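You operate a simulated robot arm through the tools that you are given. There is no shell and no other tool.

You are at the controls of a simulated robot arm. One attempt, no reset.

## Task
Free the blocked rail and index once.
Fine: fork out, both orange stops down, silver gate open, then the run knob to RUN; each carrier on the rail rides one place on, no jam.

Only the result counts: the job must be done as asked and must still hold three seconds after the hand-in. Knocking over, shifting, dropping, spilling or breaking anything else fails it.

## Robot
A 6-joint arm with a fingered hand, fixed in place. Base frame: the origin is on the floor under the middle of its stand, x ahead of it, y to its left, z up. Lengths are in mm, angles in degrees, forces in N, time in s.
With the tool pointing down near the work surface it reaches from about 180 to 780 mm from the base axis. Its first joint turns from -166.0 to 166.0 degrees. Payload 4 kg.
The tool frame sits at the grasp point between the pads (the TCP): z along the fingers, y along the line on which they close. The tips reach 26 mm beyond it. The gripper opens to 132 mm; its body begins 73 mm behind the TCP. The gripper is a hand of 5 fingers: y runs from the thumb to the fingers, the wrist lies at [0, 0, -239] in the tool frame.
Orientation is that of the tool frame in the base frame, as a unit quaternion [w, x, y, z]. With the fingers straight down and closing along the base's y, the tool's x points along the base's -x, its y along +y and its z along -z.

## Interface
- The arm moves only by the tool move_arm. Its argument "plan" is a list of rows, each a list of 6 numbers: the turn, a rotation vector about the tool's x, y, z in degrees, then the shift along the tool's x, y, z in mm. In form: [[wx, wy, wz, tx, ty, tz], ...]. A call has 1 to 20 rows; each row is the pose to reach, as a shift and turn from the pose commanded when the call began, along the tool's axes at that moment. Each row takes 0.2 s and may step no farther than 50 mm and 8.6 degrees from the row before; otherwise, the whole call is refused. Where a pose cannot be reached the arm comes as near as it can. A force on the tool above 90 N (or 10 N above the force at the start of the call, whichever is more), or a blocked arm, ends the call early, and 0.2 s more pass. In this call time passes only in rows, and 0.2 s behind the last. It gives the time, the measured TCP pose, the force on the tool (base axes), the opening and the grip force at its end, in the units of the frame above (readings bear some noise), with the torque about the TCP (base axes, N m) and any sound that the robot's microphone picked up, and new pictures: "show" is both (left out), scene, wrist or none.
- Cameras (640 x 400 px; columns grow to the right, rows downward): "scene" is fixed at [48.1, 499.9, 1564]; the picture's right is [-0.07, -1.00, 0.00], its down [-0.86, 0.06, -0.51] and it looks along [0.51, -0.03, -0.86] (base axes); focal length 225 px, centre (320, 200). "wrist" rides on the gripper at [85, 2, -97] in the tool frame; the picture's right is [-0.02, 1.00, 0.00], its down [-0.75, -0.02, -0.66] and it looks along [-0.66, -0.01, 0.75] (tool axes); focal length 270 px, centre (320, 200).
- set_fingers(finger1, finger2, finger3, finger4, thumb_bend): sets how far each is bent, from 0 (flat) to 100 (curled in); at 30 the hand is open as for a grip, at 70 the pads meet at the TCP. One left out holds its place. A second passes; each finger stops where it meets its share of the squeeze, and holds until it gets a number again. It is the only way to open and close the hand. It gives what a move gives, with no picture; readings hold the bend of each and the force on the fingers (four entries, about 0 where the hand has none), thumb and palm.
- pixel_to_xyz(camera, pixels): for up to 12 pixels [column, row] of the newest picture of that camera ("zoom" is the newest enlarged one), the place [x, y, z] in the base frame of the surface seen there, good to about 3 mm. It takes no simulated time.
- inspect(camera, box): a new picture of the part [left, top, right, bottom] of that camera's present view, enlarged. It takes no simulated time.
- finish_job(): hands the job in; it is judged then, once.

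Open the gripper and draw the arm clear of the work before you hand the job in, unless the task says otherwise.

The tools are called after "Request:" as a command line: name --pt "numbers of a row" for each row, then --argument value for the rest, lists and objects as JSON in quotes. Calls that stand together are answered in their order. move_arm: Moves the arm, as the interface text tells. Its arguments: {"type":"object","properties":{"plan":{"type":"array","items":{"type":"array","items":{"type":"number"}}},"show":{"type":"string","enum":["both","scene","wrist","none"]}},"required":["plan"]} The other tools are called the same way: set_fingers (finger1, finger2, finger3, finger4, thumb_bend) moves the fingers one by one; pixel_to_xyz (camera, pixels) gives the place of the surface under pixels of a picture; inspect (camera, box) takes an enlarged picture of a part of a camera's view; finish_job () hands the job in.

At the start:

```text
time: 0.0
tcp_pos: [263.3, 269.8, 1342.0]
ee_rot: [0.001, 0.0, 1.0, 0.001]
contact_force: [-0.3, 0.2, 0.3]
torque: [-0.03, 0.04, 0.01]
opening: 131.9
finger_force: 0.1
shape: jaw
bend: [30.0, 30.0, 30.0, 30.0, 30.0]
finger forces: [0.0, 0.0, 0.0, 0.1, 0.0, 0.1]
```

scene: 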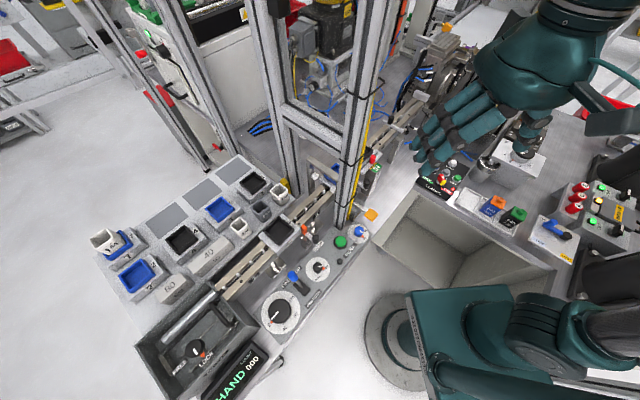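
wrist: 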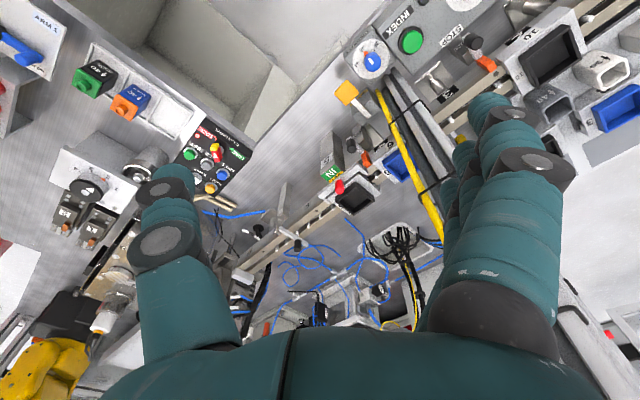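

The scene shows a rail running from about (220,290) to (430,90), with a control panel near (280,310)-(360,230). I'll enlarge several portions to identify the fork, stops, gate and run knob.

Request:
inspect --camera "scene" --box '[200, 200, 400, 325]'

Request:
inspect --camera "scene" --box '[90, 270, 310, 400]'

Request:
inspect --camera "scene" --box '[320, 80, 480, 180]'

Request:
inspect --camera "scene" --box '[400, 140, 640, 290]'

Request:
inspect --camera "wrist" --box '[320, 20, 560, 170]'

```text
3.20 times, centred on (300, 262) of scene
```

zoom: 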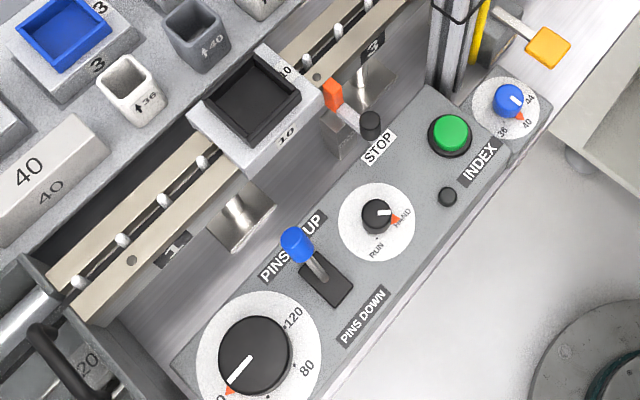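

```text
2.91 times, centred on (200, 335) of scene
```

zoom: 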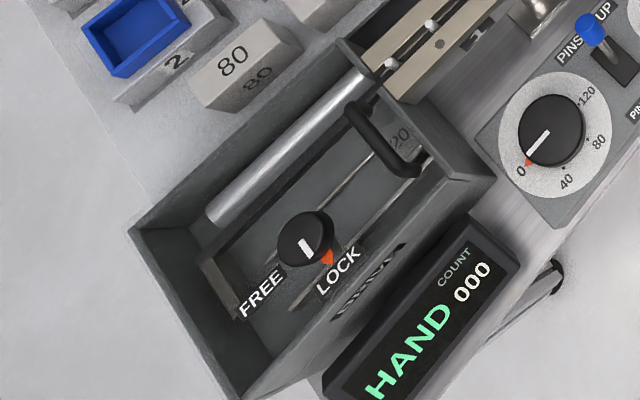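

```text
4.00 times, centred on (400, 130) of scene
```

zoom: 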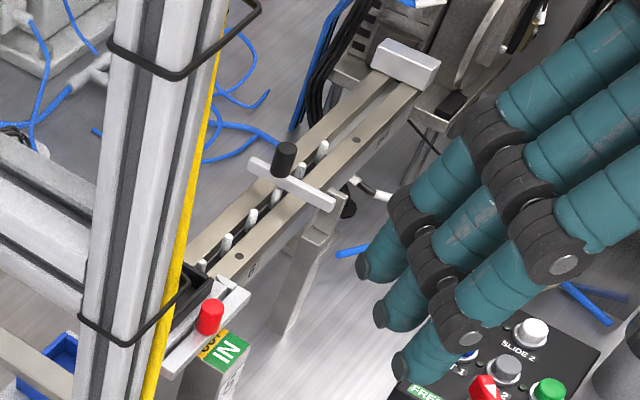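

```text
2.67 times, centred on (520, 215) of scene
```

zoom: 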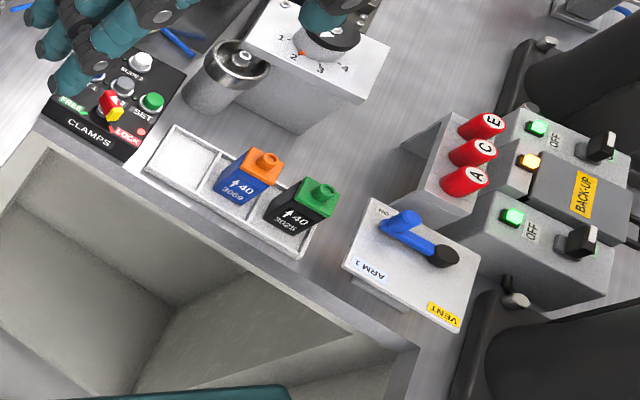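

```text
2.67 times, centred on (440, 95) of wrist
```

zoom: 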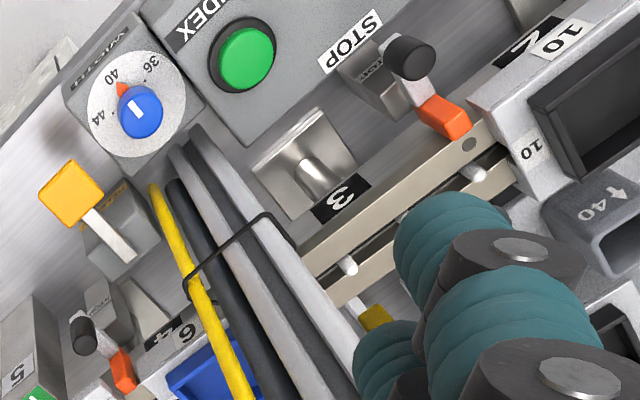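

The panel shows a RUN/HAND knob, PINS lever, STOP with an orange flag, and there is a second orange stop further up. I'll measure key points in the scene picture.

Request:
pixel_to_xyz --camera "scene" --pixels '[[317, 267], [304, 229], [315, 238], [370, 214], [361, 232], [341, 242], [391, 119], [372, 159], [421, 95], [376, 175], [293, 276], [280, 310]]'

Request:
pixel_to_xyz --camera "wrist" --pixels '[[346, 92], [364, 111], [352, 144], [366, 159], [486, 62], [472, 41], [340, 187], [329, 173], [283, 195], [461, 138], [395, 160], [435, 80]]'

Request:
inspect --camera "wrist" --box '[310, 60, 430, 220]'

Request:
inspect --camera "wrist" --box '[190, 170, 350, 290]'

Request:
inspect --camera "scene" --box '[340, 130, 420, 230]'

```text
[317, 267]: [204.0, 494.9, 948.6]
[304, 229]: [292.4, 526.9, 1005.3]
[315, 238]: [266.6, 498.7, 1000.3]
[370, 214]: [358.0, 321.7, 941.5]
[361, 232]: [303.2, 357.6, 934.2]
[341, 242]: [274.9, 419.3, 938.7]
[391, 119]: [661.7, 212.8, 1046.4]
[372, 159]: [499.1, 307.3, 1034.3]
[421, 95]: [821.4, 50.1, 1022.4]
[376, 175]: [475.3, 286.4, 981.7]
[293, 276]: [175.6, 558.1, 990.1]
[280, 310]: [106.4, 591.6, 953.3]
```

```text
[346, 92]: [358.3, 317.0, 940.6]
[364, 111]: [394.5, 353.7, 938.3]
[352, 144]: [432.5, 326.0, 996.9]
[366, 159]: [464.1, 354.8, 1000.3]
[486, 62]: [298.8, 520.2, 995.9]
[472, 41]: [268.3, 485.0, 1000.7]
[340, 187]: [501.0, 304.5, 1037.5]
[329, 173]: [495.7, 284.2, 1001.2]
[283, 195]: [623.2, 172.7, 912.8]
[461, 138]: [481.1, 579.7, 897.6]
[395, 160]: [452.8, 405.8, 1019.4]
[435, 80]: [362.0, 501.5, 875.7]
```

```text
2.50 times, centred on (370, 140) of wrist
```

zoom: 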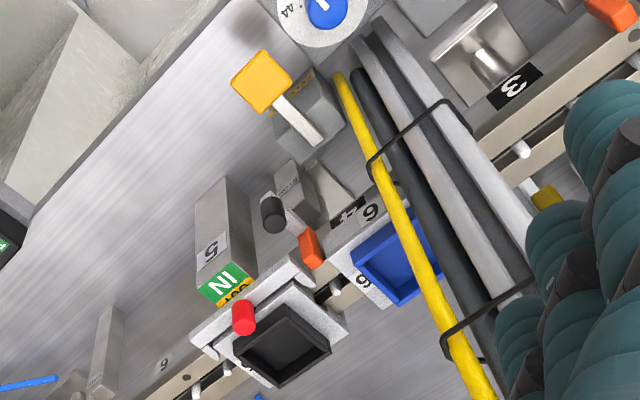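

```text
3.33 times, centred on (270, 230) of wrist
```

zoom: 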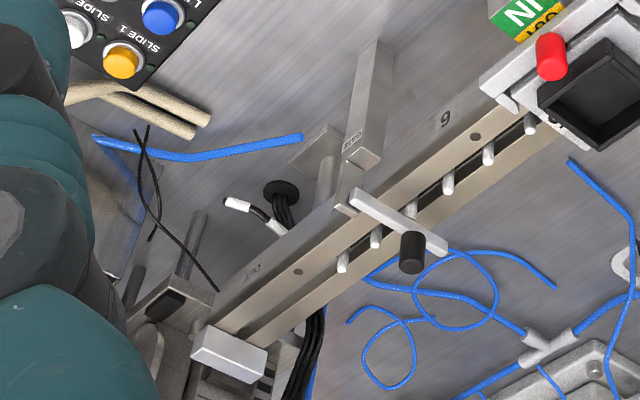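

```text
4.00 times, centred on (380, 180) of scene
```

zoom: 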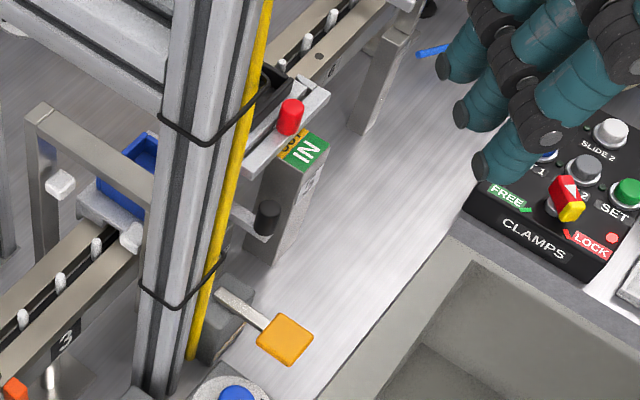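

The fork appears to be the red-knobbed part by the IN/OUT label at station 5, the gate the bar with a black knob near station 6. I'll measure the columns and rail so I can avoid collisions.

Request:
pixel_to_xyz --camera "scene" --pixels '[[342, 225], [350, 222], [355, 180], [365, 130], [372, 80], [380, 30], [320, 185], [310, 120], [290, 60], [270, 20], [330, 135], [352, 105]]'

Request:
pixel_to_xyz --camera "wrist" --pixels '[[385, 95], [400, 130], [420, 160], [432, 180], [425, 100], [380, 165], [300, 215], [310, 220], [275, 212], [278, 232], [290, 245], [252, 277]]'

Request:
inspect --camera "scene" --box '[290, 120, 400, 200]'

Request:
inspect --camera "scene" --box '[270, 180, 350, 250]'

Request:
inspect --camera "scene" --box '[370, 90, 440, 150]'

```text
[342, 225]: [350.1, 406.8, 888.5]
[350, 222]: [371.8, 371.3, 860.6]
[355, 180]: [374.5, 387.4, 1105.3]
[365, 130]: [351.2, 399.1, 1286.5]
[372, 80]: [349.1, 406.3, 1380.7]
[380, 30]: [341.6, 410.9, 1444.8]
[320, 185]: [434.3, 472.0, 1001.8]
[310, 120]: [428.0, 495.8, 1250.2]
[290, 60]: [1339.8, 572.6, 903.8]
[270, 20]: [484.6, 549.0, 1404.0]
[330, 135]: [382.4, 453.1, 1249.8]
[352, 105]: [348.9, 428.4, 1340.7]
```

```text
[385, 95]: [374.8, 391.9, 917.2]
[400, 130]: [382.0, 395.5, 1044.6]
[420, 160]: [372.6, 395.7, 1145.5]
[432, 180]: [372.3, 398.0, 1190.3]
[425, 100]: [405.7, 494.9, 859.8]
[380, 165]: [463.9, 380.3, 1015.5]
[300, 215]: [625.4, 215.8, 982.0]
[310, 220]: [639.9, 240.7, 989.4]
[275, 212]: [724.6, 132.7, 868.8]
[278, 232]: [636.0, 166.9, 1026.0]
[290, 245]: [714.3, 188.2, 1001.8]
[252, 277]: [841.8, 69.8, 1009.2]
```

```text
5.00 times, centred on (345, 160) of scene
```

zoom: 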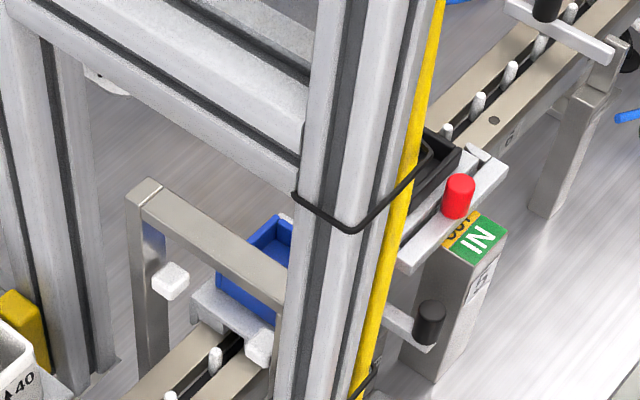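

```text
5.71 times, centred on (310, 215) of scene
```

zoom: 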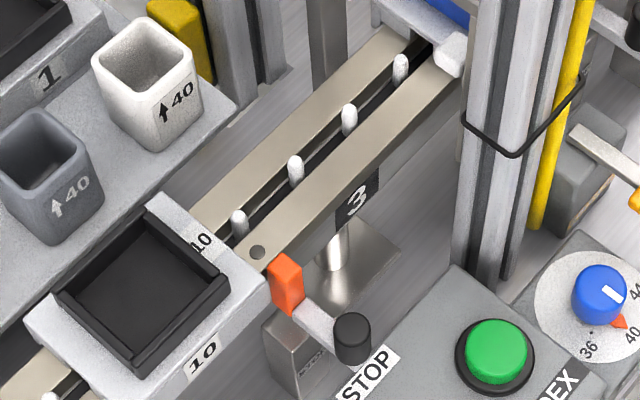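

```text
6.67 times, centred on (405, 120) of scene
```

zoom: 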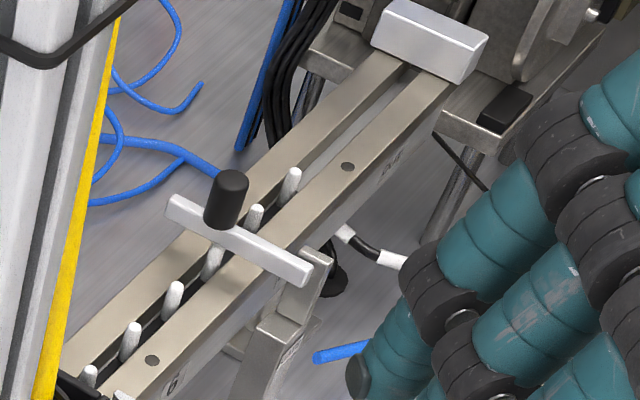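

The fingers partly block the view, so I'll move the hand toward station 5/6 (staying about 150 mm above the parts) to see the fork, gate and second stop more closely.

Request:
move_arm --pt "0 0 0 -27 -14 28" --pt "0 0 0 -54 -28 56" --pt "0 0 0 -81 -42 84" --pt "0 0 0 -108 -56 112" --pt "0 0 0 -137 -70 142"

```text
time: 1.2
tcp_pos: [401.0, 195.7, 1198.7]
ee_rot: [0.0, 0.0, 1.0, 0.001]
contact_force: [-0.1, -0.5, -0.5]
torque: [0.03, -0.04, 0.02]
opening: 131.6
finger_force: 0.0
shape: jaw
bend: [30.0, 30.0, 30.0, 30.0, 30.0]
finger forces: [0.0, 0.1, 0.0, 0.0, 0.0, 0.0]
```

scene: 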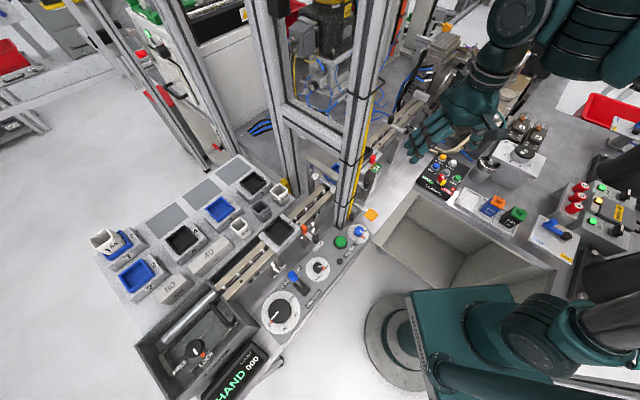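
wrist: 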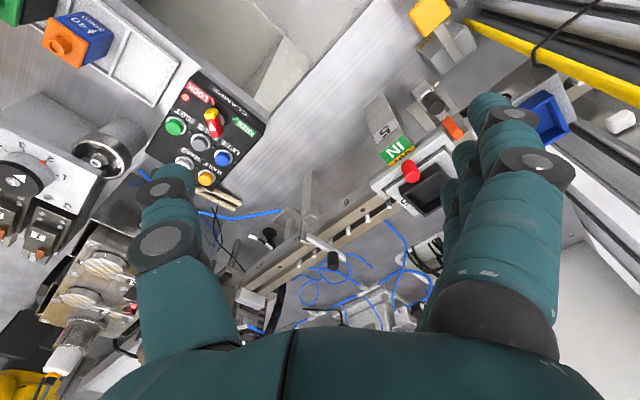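

I can now see fork, gate and second stop between the thumb and fingers. I'll enlarge these areas.

Request:
inspect --camera "wrist" --box '[350, 70, 510, 220]'

Request:
inspect --camera "wrist" --box '[230, 180, 390, 310]'

Request:
pixel_to_xyz --camera "wrist" --pixels '[[410, 170], [433, 102], [452, 127], [425, 195], [380, 185], [408, 150], [333, 258], [313, 240], [342, 258], [305, 190], [310, 205], [440, 162]]'

```text
2.67 times, centred on (430, 145) of wrist
```

zoom: 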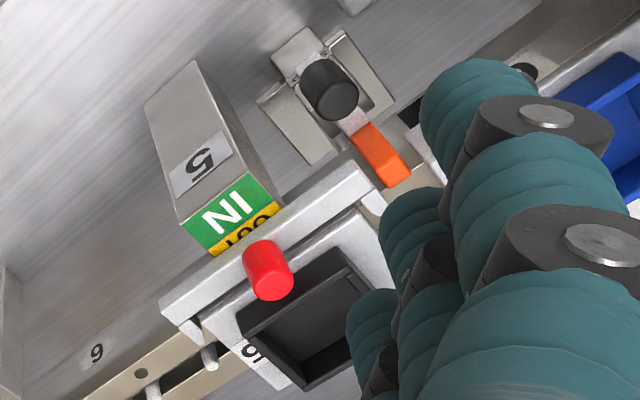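

```text
3.08 times, centred on (310, 245) of wrist
```

zoom: 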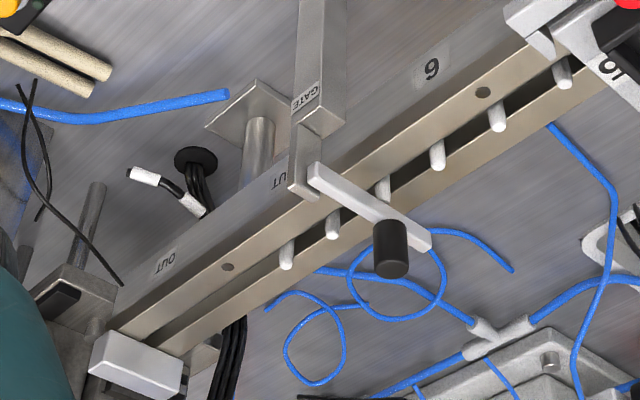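

```text
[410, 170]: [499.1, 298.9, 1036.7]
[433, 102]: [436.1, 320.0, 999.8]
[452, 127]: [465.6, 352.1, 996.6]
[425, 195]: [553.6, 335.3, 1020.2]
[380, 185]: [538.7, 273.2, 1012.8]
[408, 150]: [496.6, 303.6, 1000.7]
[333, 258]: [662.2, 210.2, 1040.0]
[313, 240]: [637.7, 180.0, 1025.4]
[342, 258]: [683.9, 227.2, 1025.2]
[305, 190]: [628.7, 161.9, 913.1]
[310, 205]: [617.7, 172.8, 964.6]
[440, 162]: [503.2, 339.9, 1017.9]
```

The gate bar is hinged at the "GATE" post (637,180,1025) with a black knob at (662,210,1040). I'll go closer to see the hinge type.

Request:
move_arm --pt "0 0 0 -32 -13 12" --pt "0 0 0 -64 -26 24" --pt "0 0 0 -96 -40 36" --pt "0 0 0 -128 -53 48" --pt "0 0 0 -159 -66 60"

```text
time: 2.4
tcp_pos: [562.0, 130.9, 1141.4]
ee_rot: [0.002, 0.0, 1.0, 0.002]
contact_force: [-0.6, -0.1, 0.0]
torque: [0.0, 0.06, -0.02]
opening: 131.9
finger_force: 0.0
shape: jaw
bend: [30.0, 30.0, 30.0, 30.0, 30.0]
finger forces: [0.0, 0.0, 0.0, 0.1, 0.0, 0.0]
```

scene: 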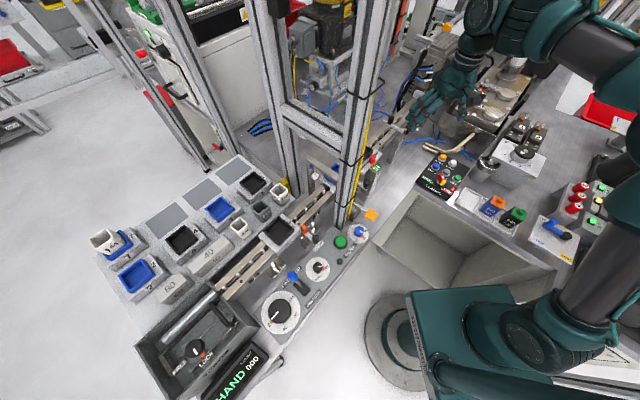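
wrist: 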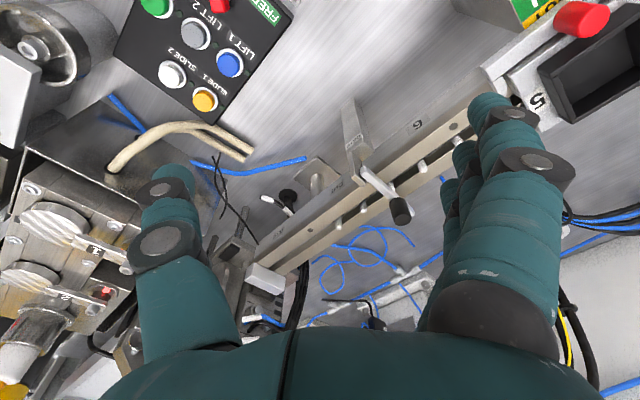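

The gate is now well visible at (370,180). I'll enlarge it, plus the fork at upper right.

Request:
inspect --camera "wrist" --box '[310, 80, 470, 250]'

Request:
inspect --camera "wrist" --box '[440, 0, 640, 125]'

Request:
pixel_to_xyz --camera "wrist" --pixels '[[400, 210], [365, 175], [352, 148], [360, 160], [395, 195], [385, 190], [420, 162], [448, 180], [355, 215], [345, 110], [310, 175], [265, 275]]'

```text
2.35 times, centred on (390, 165) of wrist
```

zoom: 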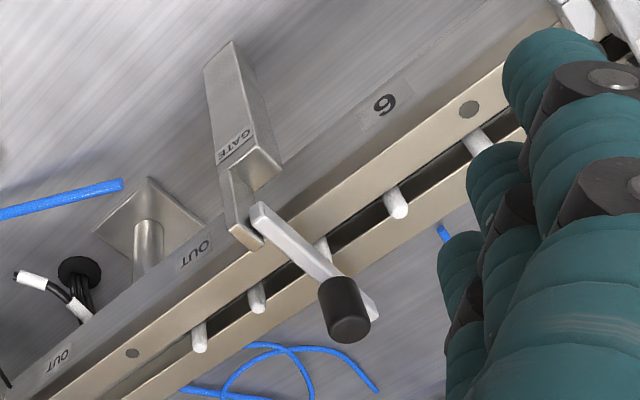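

```text
3.20 times, centred on (540, 62) of wrist
```

zoom: 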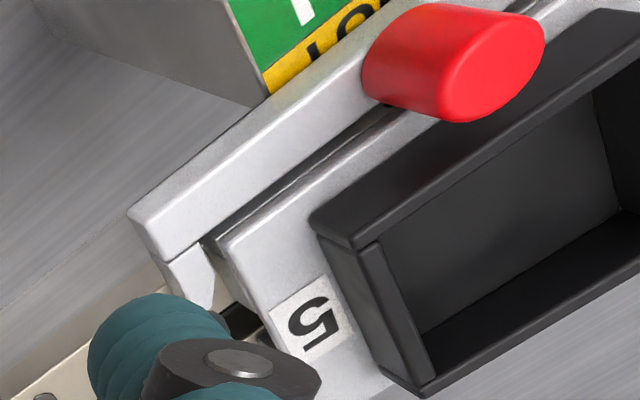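

```text
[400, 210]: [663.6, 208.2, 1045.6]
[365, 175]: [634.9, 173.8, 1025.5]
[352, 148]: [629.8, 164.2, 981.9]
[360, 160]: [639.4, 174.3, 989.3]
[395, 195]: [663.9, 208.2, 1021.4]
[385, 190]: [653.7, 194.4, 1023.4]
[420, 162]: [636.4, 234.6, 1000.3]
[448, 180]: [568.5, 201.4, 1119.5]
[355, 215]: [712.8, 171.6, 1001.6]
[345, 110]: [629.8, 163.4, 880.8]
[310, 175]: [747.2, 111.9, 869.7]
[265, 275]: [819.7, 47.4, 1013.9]
```

The gate bar sits beside an upright tab, like a lifting barrier with the hinge axis along the rail. Next I'll view the station-4 stop up close before acting.

Request:
move_arm --pt "0 0 0 34 29 4" --pt "0 0 0 68 58 8" --pt "0 0 0 102 87 12" --pt "0 0 0 137 112 16" --show "wrist"

Request:
inspect --camera "wrist" --box '[320, 30, 480, 180]'

```text
time: 3.4
tcp_pos: [425.3, 247.1, 1125.4]
ee_rot: [0.001, -0.001, 1.0, 0.002]
contact_force: [-0.6, 0.6, -0.6]
torque: [-0.02, 0.0, 0.01]
opening: 132.1
finger_force: 0.1
shape: jaw
bend: [30.0, 30.0, 30.0, 30.0, 30.0]
finger forces: [0.1, 0.0, 0.0, 0.1, 0.0, 0.1]
```

wrist: 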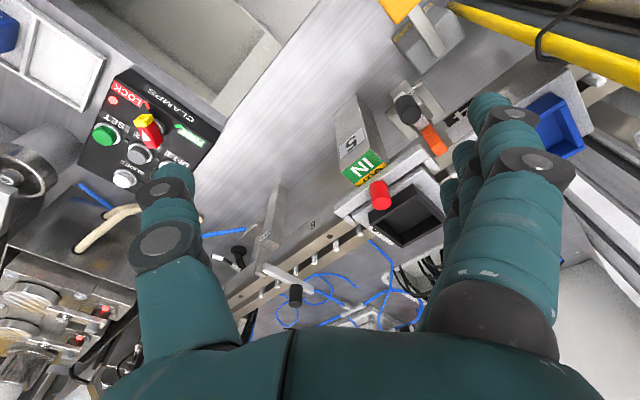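

```text
2.67 times, centred on (400, 105) of wrist
```

zoom: 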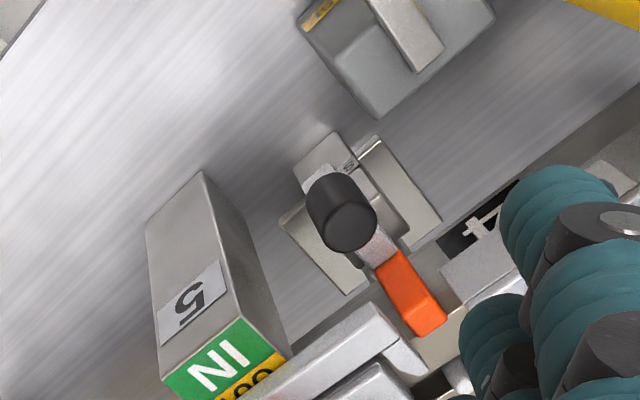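

I'll zoom tightly on the stop and the yellow paddle block.

Request:
inspect --camera "wrist" --box '[380, 70, 460, 165]'

Request:
inspect --camera "wrist" --box '[375, 0, 475, 75]'

Request:
pixel_to_xyz --camera "wrist" --pixels '[[405, 105], [418, 118], [434, 140], [428, 128], [440, 150], [411, 85], [430, 100], [395, 115], [425, 80], [435, 40], [395, 5], [400, 30]]'

Request:
inspect --camera "scene" --box '[290, 215, 340, 255]'

```text
4.21 times, centred on (420, 118) of wrist
```

zoom: 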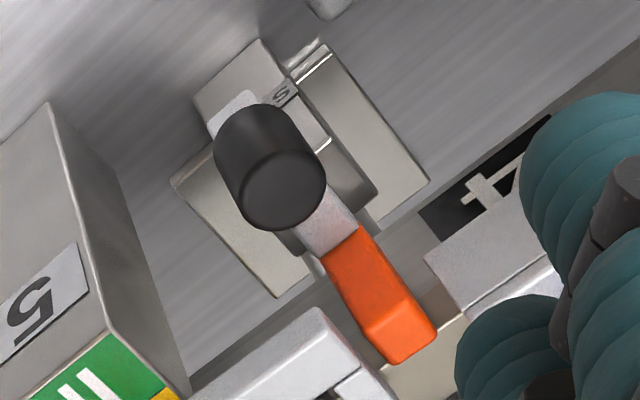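

```text
5.33 times, centred on (425, 38) of wrist
```

zoom: 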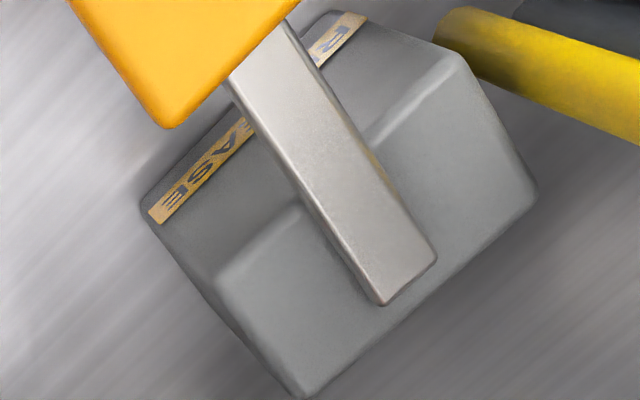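

```text
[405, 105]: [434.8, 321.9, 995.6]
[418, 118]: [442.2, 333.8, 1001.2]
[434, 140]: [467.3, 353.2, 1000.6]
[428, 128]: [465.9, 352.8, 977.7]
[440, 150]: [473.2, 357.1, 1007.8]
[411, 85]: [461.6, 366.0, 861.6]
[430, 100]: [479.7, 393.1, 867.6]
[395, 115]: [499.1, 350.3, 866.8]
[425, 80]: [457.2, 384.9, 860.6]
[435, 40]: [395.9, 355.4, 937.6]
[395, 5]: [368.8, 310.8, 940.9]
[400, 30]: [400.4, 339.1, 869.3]
```

```text
10.00 times, centred on (315, 235) of scene
```

zoom: 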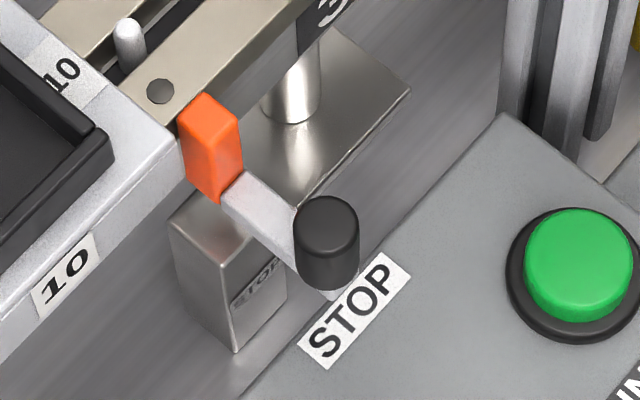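

I'll measure the stop-1 parts from this enlarged picture to work out its hinge.

Request:
pixel_to_xyz --camera "zoom" --pixels '[[208, 112], [220, 130], [210, 180], [235, 165], [258, 212], [285, 225], [327, 215], [325, 270], [345, 290], [205, 205], [255, 290], [200, 270]]'

Request:
inspect --camera "wrist" --box '[395, 75, 455, 160]'

```text
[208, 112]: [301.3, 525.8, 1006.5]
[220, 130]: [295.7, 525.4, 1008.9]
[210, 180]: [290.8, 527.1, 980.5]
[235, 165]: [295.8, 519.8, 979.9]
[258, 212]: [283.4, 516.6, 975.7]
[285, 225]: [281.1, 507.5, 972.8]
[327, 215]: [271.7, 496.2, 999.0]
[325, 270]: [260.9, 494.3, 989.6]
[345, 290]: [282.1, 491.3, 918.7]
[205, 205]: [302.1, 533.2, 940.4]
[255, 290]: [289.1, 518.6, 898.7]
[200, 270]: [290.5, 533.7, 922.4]
```

```text
4.71 times, centred on (425, 118) of wrist
```

zoom: 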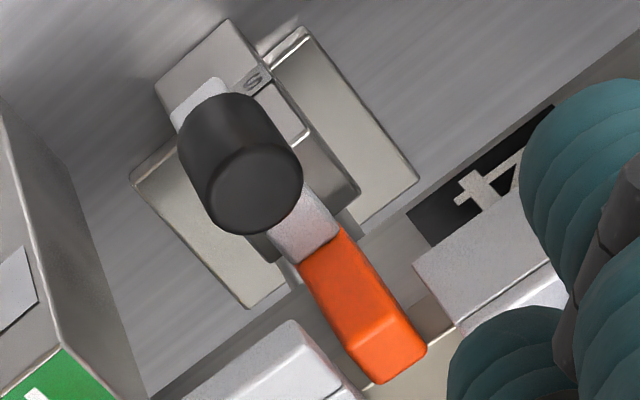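

The knob sits on an arm at z≈975, orange block spans z≈975–1007, and the post beneath; I need a low side view to tell how it pivots. I'll back off to the robot side and tilt the hand so the wrist camera looks nearly horizontally at stop 2.

Request:
move_arm --pt "-1.53 -5.7 -4.84 22 -1 15" --pt "-3.05 -11.4 -9.68 44 -1 31" --pt "-4.58 -17.1 -14.5 66 -2 46" --pt "-6.1 -22.8 -19.4 88 -3 62" --pt "-7.63 -28.5 -24.2 110 -3 77" --pt "-9.16 -34.2 -29.05 131 -4 93"

Request:
inspect --camera "wrist" --box '[240, 120, 400, 240]'

```text
time: 4.8
tcp_pos: [292.8, 245.0, 1031.3]
ee_rot: [0.293, -0.247, 0.92, 0.079]
contact_force: [-0.1, 0.5, 0.2]
torque: [-0.04, -0.04, -0.03]
opening: 131.7
finger_force: 0.0
shape: jaw
bend: [30.0, 30.0, 30.0, 30.0, 30.0]
finger forces: [0.1, 0.0, 0.0, 0.0, 0.0, 0.1]
```

scene: 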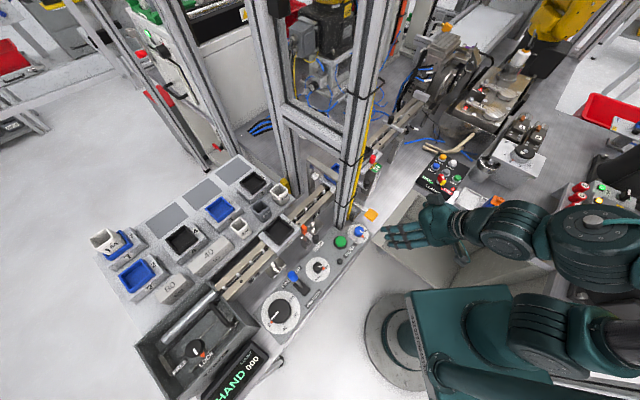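
wrist: 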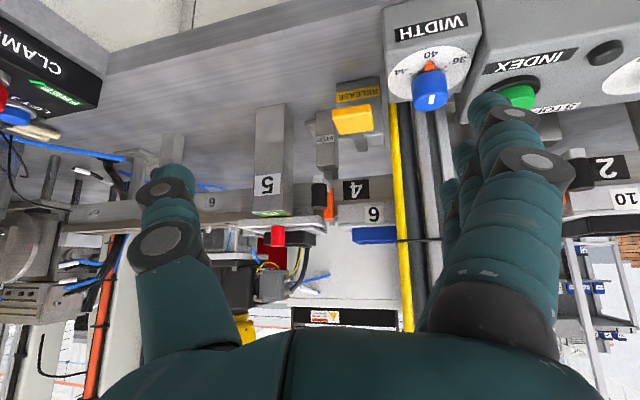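

```text
3.33 times, centred on (320, 180) of wrist
```

zoom: 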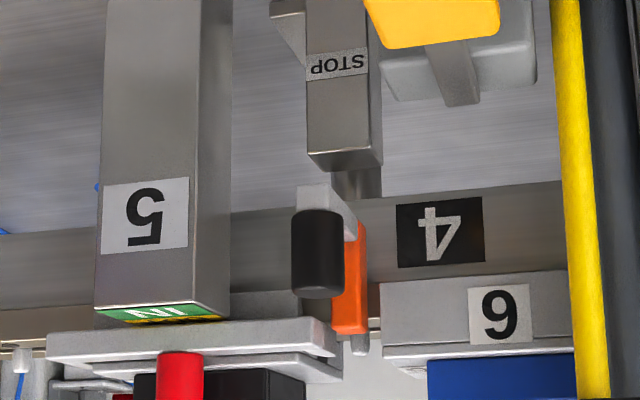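

This low (upside-down) view shows stop 2 well. I'll zoom tighter on it and on the fork and gate.

Request:
inspect --camera "wrist" --box '[300, 155, 350, 225]'

Request:
inspect --camera "wrist" --box '[190, 190, 350, 290]'

Request:
inspect --camera "wrist" --box '[540, 120, 640, 230]'

Request:
pixel_to_xyz --camera "wrist" --pixels '[[315, 192], [333, 206], [313, 180], [326, 184], [326, 173], [318, 150], [322, 169], [334, 198], [280, 235], [268, 205], [345, 210], [300, 222]]'

```text
5.71 times, centred on (325, 190) of wrist
```

zoom: 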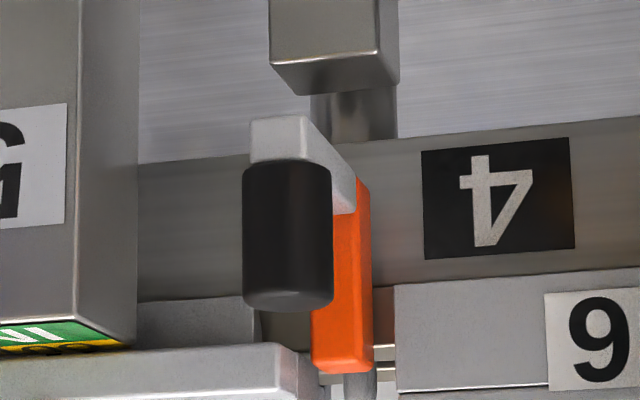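

```text
4.00 times, centred on (270, 240) of wrist
```

zoom: 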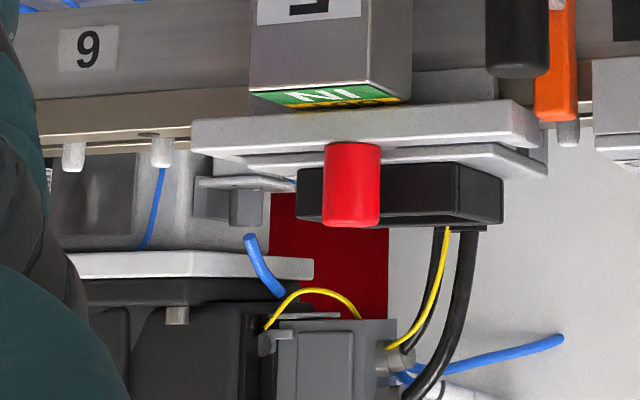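

```text
3.64 times, centred on (590, 175) of wrist
```

zoom: 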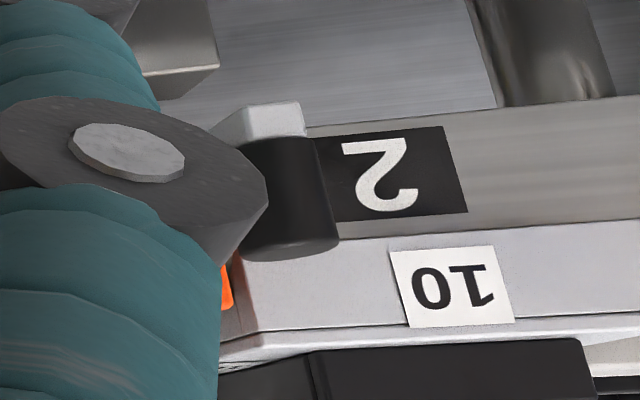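

```text
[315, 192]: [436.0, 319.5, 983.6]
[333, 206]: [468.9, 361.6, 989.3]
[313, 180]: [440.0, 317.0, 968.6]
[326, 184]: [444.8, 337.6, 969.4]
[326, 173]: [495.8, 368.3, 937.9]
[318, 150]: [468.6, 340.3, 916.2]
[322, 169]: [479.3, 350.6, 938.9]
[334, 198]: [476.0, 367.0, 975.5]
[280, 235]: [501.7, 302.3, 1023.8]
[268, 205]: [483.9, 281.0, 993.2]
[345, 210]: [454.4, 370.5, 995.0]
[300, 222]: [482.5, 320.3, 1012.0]
```

The fork slides on post "5" with the red knob upright; the stop's arm floats about 27 mm above its post, suggesting a straight push-down. I'll shift to a low view of the gate too.

Request:
move_arm --pt "1.72 0 2.46 -16 -36 5" --pt "3.44 0 4.92 -32 -72 10" --pt "5.16 0 7.38 -48 -107 15" --pt "6.88 0 9.84 -64 -143 20" --pt "8.6 0 12.3 -80 -179 25"

Request:
inspect --camera "wrist" --box '[240, 120, 400, 240]'

```text
time: 6.0
tcp_pos: [450.5, 127.5, 1055.1]
ee_rot: [0.299, -0.124, 0.945, 0.041]
contact_force: [-0.3, -0.5, -0.2]
torque: [-0.01, 0.01, -0.03]
opening: 131.9
finger_force: 0.1
shape: jaw
bend: [30.0, 30.0, 30.0, 30.0, 30.0]
finger forces: [0.1, 0.0, 0.0, 0.0, 0.1, 0.0]
```

scene: 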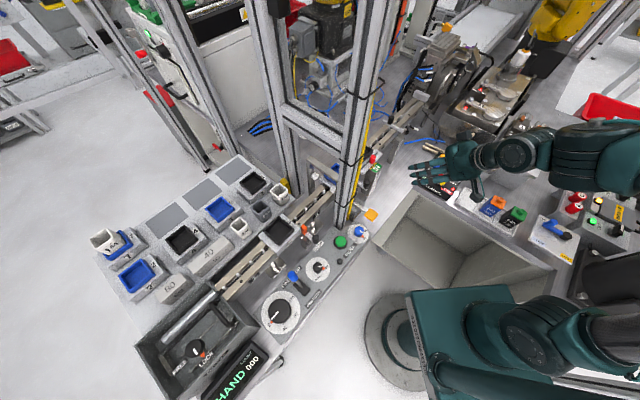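
wrist: 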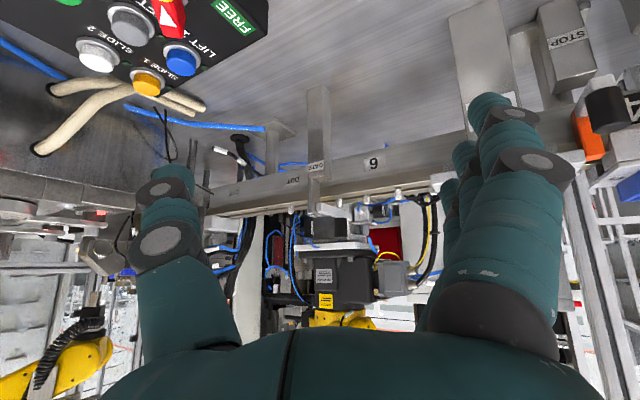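

```text
3.33 times, centred on (320, 180) of wrist
```

zoom: 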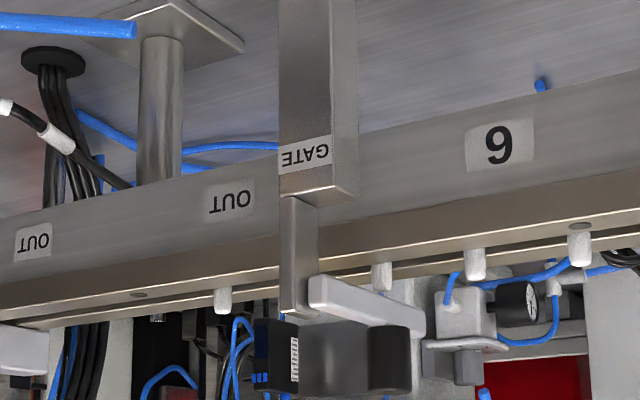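

Stop 2 is now seen from the side at (600,115). I'll zoom in on it and the gate's tip.

Request:
inspect --camera "wrist" --box '[540, 20, 640, 180]'

Request:
inspect --camera "wrist" --box '[295, 160, 355, 240]'

Request:
pixel_to_xyz --camera "wrist" --pixels '[[605, 105], [588, 130], [615, 90], [570, 60], [585, 75], [320, 213], [337, 228], [314, 205], [330, 215], [345, 220], [341, 206], [318, 165]]'

```text
2.50 times, centred on (590, 100) of wrist
```

zoom: 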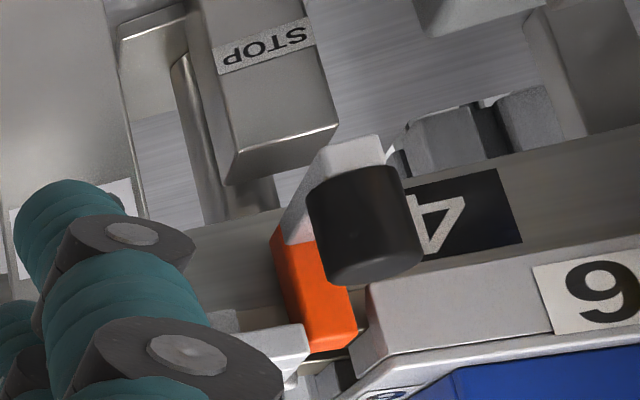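

```text
5.00 times, centred on (325, 200) of wrist
```

zoom: 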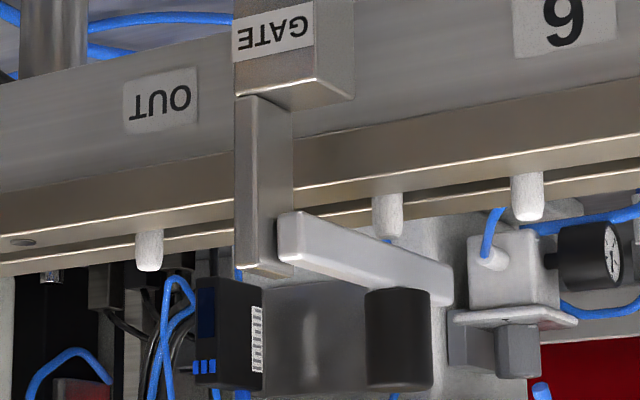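

```text
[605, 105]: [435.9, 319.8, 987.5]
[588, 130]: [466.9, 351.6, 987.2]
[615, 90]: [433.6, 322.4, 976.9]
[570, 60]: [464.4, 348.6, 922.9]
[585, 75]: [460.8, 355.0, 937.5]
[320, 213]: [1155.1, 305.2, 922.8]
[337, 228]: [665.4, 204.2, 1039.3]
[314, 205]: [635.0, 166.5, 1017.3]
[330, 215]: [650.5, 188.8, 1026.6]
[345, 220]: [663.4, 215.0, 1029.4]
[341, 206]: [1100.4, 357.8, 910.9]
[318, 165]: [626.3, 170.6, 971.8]
```

Geometry is clear: stops seem to slide vertically, the gate likely lifts. Before touching anything, I'll find out which finger is which by curling fingers 2–4 in this free space.

Request:
set_fingers --finger1 30 --finger2 100 --finger3 100 --finger4 100

Request:
inspect --camera "wrist" --box '[0, 0, 640, 400]'

Request:
inspect --camera "scene" --box '[390, 110, 530, 220]'

```text
time: 7.0
tcp_pos: [451.5, 128.3, 1055.6]
ee_rot: [0.299, -0.123, 0.945, 0.04]
contact_force: [0.0, -0.4, -0.9]
torque: [0.02, -0.03, 0.0]
opening: 139.3
finger_force: 0.1
shape: fingers
bend: [30.0, 100.0, 100.0, 100.0, 30.0]
finger forces: [0.0, 0.0, 0.0, 0.0, 0.1, 0.0]
```

```text
1.00 times, centred on (320, 200) of wrist (not enlarged: the box is as wide or as high as the picture)
```

zoom: 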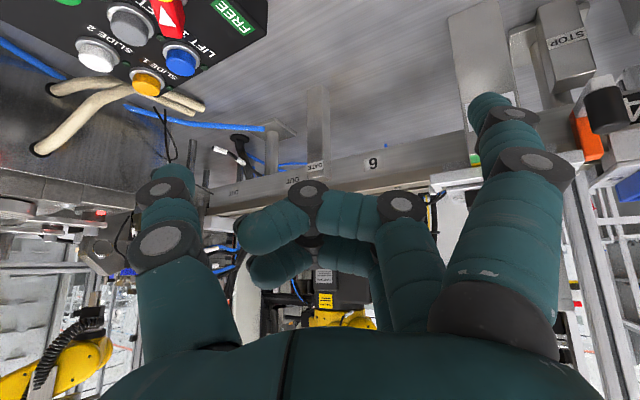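

```text
3.64 times, centred on (460, 165) of scene
```

zoom: 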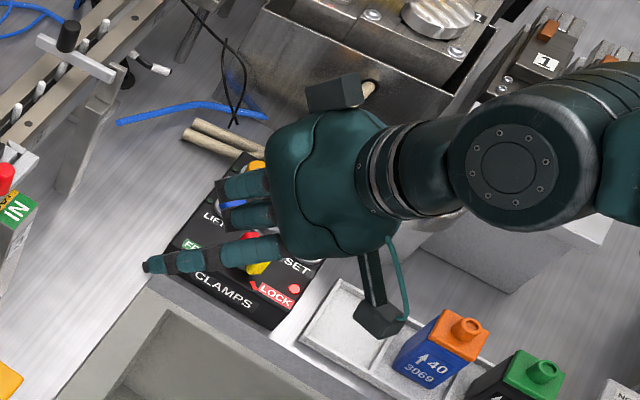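

Finger1 is the one nearest the camera (top right). I'll measure fingertip positions to map them into the tool frame.

Request:
pixel_to_xyz --camera "wrist" --pixels '[[490, 104], [495, 120], [515, 140], [540, 165], [530, 230], [170, 172], [165, 190], [165, 240], [180, 290], [305, 190], [400, 205], [345, 210]]'

```text
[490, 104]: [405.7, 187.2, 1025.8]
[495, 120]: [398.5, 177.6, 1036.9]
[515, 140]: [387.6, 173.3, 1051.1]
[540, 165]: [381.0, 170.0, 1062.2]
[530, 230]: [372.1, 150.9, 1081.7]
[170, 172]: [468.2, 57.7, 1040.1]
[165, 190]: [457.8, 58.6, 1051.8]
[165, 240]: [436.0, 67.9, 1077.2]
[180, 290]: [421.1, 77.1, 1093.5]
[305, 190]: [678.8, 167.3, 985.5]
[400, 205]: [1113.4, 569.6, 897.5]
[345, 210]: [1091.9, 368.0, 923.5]
```

Mapping: thumb at tool x≈0, fingers 1–4 at x≈+32,+11,−11,−32. Now I'll measure the rail direction accurately from points along its near bar, plus the fork knob and box edges.

Request:
pixel_to_xyz --camera "scene" --pixels '[[231, 293], [259, 265], [309, 224], [384, 142], [409.5, 114.7], [394, 131], [372.5, 158], [376, 149], [364, 168], [380, 155], [323, 211], [241, 284]]'

Request:
inspect --camera "scene" --box '[350, 135, 400, 180]'

```text
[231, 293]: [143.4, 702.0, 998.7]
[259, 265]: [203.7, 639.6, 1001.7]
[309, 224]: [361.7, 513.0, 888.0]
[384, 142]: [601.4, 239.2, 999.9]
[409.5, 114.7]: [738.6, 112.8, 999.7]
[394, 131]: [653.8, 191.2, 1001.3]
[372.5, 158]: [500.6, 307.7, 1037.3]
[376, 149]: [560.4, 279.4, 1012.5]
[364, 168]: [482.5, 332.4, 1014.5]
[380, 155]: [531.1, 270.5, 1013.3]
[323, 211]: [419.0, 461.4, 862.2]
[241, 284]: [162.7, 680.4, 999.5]
```

```text
8.89 times, centred on (375, 158) of scene
```

zoom: 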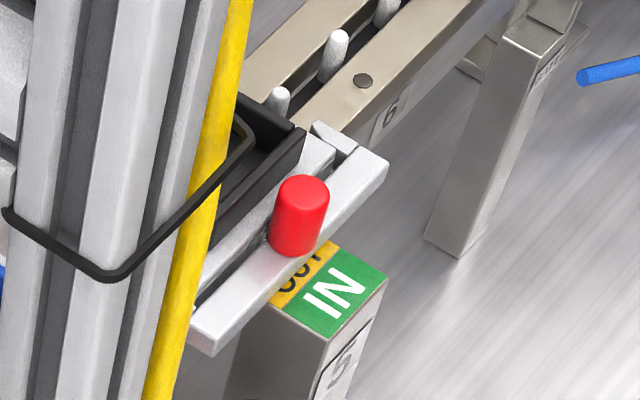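

Rail direction is (0.71,−0.70), i.e. 45°. I'll measure the fork and carrier details in this zoom to see how much room is behind the red knob.

Request:
pixel_to_xyz --camera "zoom" --pixels '[[290, 143], [245, 190], [300, 165], [322, 150], [340, 140], [355, 165], [380, 165], [210, 335], [305, 187], [298, 240], [285, 115], [340, 290]]'

```text
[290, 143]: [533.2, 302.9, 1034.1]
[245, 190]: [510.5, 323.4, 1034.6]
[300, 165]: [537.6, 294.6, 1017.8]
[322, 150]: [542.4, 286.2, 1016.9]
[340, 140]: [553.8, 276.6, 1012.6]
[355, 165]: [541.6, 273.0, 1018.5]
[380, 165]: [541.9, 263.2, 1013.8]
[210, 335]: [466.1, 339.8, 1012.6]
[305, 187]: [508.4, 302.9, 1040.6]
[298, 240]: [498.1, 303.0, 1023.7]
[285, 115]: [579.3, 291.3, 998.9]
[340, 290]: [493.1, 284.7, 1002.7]
```

The gap behind the red knob is only ~10 mm, so I'll pinch knobs sideways along the rail direction instead. I'll turn the hand to face the rail squarely (yaw 45°, tilt 45°) near stop 2, then form a thumb–finger pinch.

Request:
move_arm --pt "-3.86 -1.95 -4.6 -3 32 -11" --pt "-7.72 -3.9 -9.2 -6 63 -23" --pt "-11.58 -5.86 -13.8 -8 95 -34" --pt "-15.44 -7.8 -18.4 -11 126 -45" --pt "-19.3 -9.77 -23.0 -14 158 -57" --show "none"

Request:
set_fingers --finger1 100 --finger2 70 --finger3 70 --finger4 100 --thumb_bend 70

Request:
move_arm --pt "0 0 0 0 0 0"

```text
time: 8.2
tcp_pos: [392.2, 275.9, 1110.1]
ee_rot: [0.355, -0.355, 0.852, 0.148]
contact_force: [0.2, 0.3, 0.2]
torque: [0.0, -0.04, 0.01]
opening: 139.3
finger_force: 0.0
shape: fingers
bend: [30.0, 100.0, 100.0, 100.0, 30.0]
finger forces: [0.0, 0.0, 0.0, 0.0, 0.0, 0.0]
```

```text
time: 9.2
tcp_pos: [394.6, 273.4, 1109.1]
ee_rot: [0.355, -0.353, 0.853, 0.147]
contact_force: [0.4, 0.1, -0.2]
torque: [-0.01, -0.06, 0.0]
opening: 44.5
finger_force: 0.0
shape: fingers
bend: [100.0, 70.0, 70.0, 100.0, 70.0]
finger forces: [0.1, 0.1, 0.1, 0.0, 0.0, 0.0]
```

```text
time: 9.6
tcp_pos: [394.4, 274.5, 1109.5]
ee_rot: [0.355, -0.353, 0.853, 0.147]
contact_force: [0.0, 0.2, -0.9]
torque: [0.0, 0.0, -0.01]
opening: 44.2
finger_force: 0.1
shape: fingers
bend: [100.0, 70.0, 70.0, 100.0, 70.0]
finger forces: [0.0, 0.1, 0.0, 0.1, 0.0, 0.1]
```

scene: 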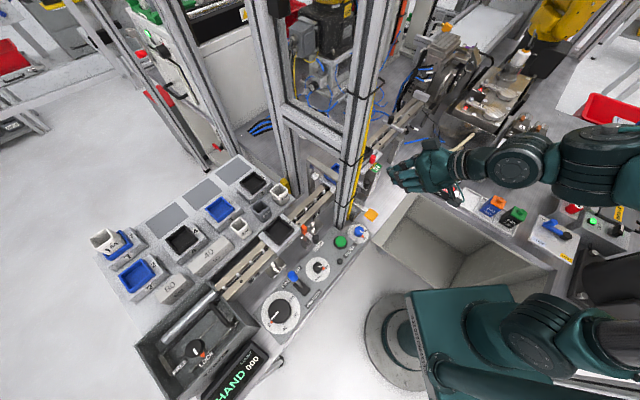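
wrist: 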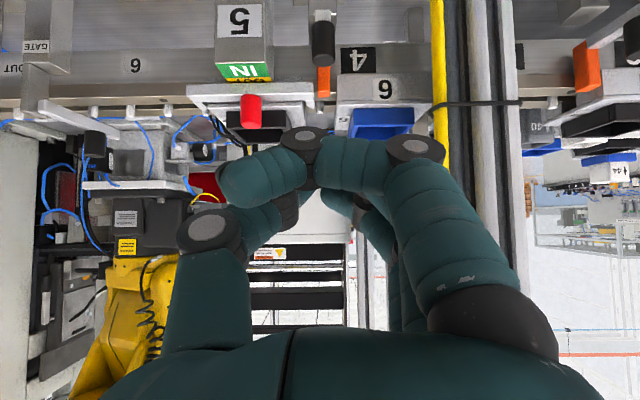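

The pinch is formed at the tips (f2, f3, thumb) with f1 and f4 curled. I'll look at it from the scene camera before lowering to stop 2's knob, seen at (323,40) in the wrist picture.

Request:
inspect --camera "scene" --box '[350, 120, 470, 215]'

Request:
pixel_to_xyz --camera "wrist" --pixels '[[323, 30], [323, 60], [323, 80], [250, 100], [250, 118], [440, 60], [445, 120], [470, 60], [280, 140], [300, 130], [96, 140], [382, 115]]'

```text
4.21 times, centred on (410, 168) of scene
```

zoom: 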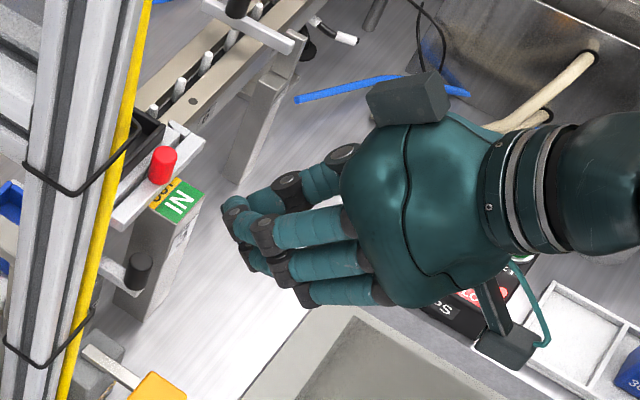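

```text
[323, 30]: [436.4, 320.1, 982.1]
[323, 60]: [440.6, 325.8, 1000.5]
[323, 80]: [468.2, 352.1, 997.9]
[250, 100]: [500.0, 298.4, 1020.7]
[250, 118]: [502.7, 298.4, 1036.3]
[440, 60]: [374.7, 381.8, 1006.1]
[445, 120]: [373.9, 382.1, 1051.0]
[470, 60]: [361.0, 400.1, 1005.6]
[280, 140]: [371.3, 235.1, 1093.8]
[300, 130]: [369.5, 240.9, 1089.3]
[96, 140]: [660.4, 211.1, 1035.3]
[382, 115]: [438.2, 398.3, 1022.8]
```

Stop 2's knob is at about (440,325,1000). I'll zoom in to locate the centre of its top face precisely.

Request:
inspect --camera "wrist" --box '[285, 5, 365, 105]'

```text
4.00 times, centred on (325, 55) of wrist
```

zoom: 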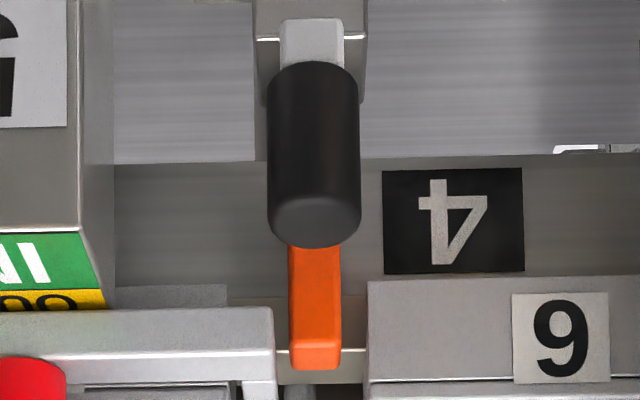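

Request:
pixel_to_xyz --camera "zoom" --pixels '[[314, 215], [314, 232], [314, 243], [314, 200], [275, 215], [353, 215], [314, 100], [312, 30], [312, 270], [315, 350], [315, 365], [262, 330]]'

```text
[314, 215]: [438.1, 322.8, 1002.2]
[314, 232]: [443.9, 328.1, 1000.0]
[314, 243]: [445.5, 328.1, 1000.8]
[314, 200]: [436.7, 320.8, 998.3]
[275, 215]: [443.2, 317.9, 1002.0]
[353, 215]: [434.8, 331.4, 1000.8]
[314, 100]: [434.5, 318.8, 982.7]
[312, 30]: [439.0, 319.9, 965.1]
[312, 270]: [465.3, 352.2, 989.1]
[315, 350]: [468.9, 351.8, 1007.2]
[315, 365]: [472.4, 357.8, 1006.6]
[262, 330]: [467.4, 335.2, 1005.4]
```

Stop-2 knob top centre ≈ (440.5, 325, 1001). I'll check where the pinch fingertips actually are via the scene view before the approach.

Request:
inspect --camera "scene" --box '[380, 150, 430, 200]'

Request:
pixel_to_xyz --camera "zoom" --pixels '[[200, 200], [150, 170], [170, 250], [100, 180], [250, 300], [300, 200], [120, 220], [230, 130]]'

```text
8.00 times, centred on (405, 175) of scene
```

zoom: 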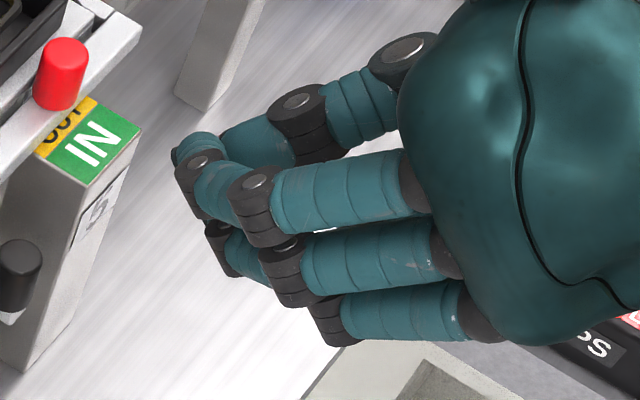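

```text
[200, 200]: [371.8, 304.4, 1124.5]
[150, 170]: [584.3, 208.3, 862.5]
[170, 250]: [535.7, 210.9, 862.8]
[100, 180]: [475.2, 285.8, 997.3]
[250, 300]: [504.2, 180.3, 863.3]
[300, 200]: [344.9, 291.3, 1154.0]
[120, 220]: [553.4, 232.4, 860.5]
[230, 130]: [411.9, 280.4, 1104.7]
```

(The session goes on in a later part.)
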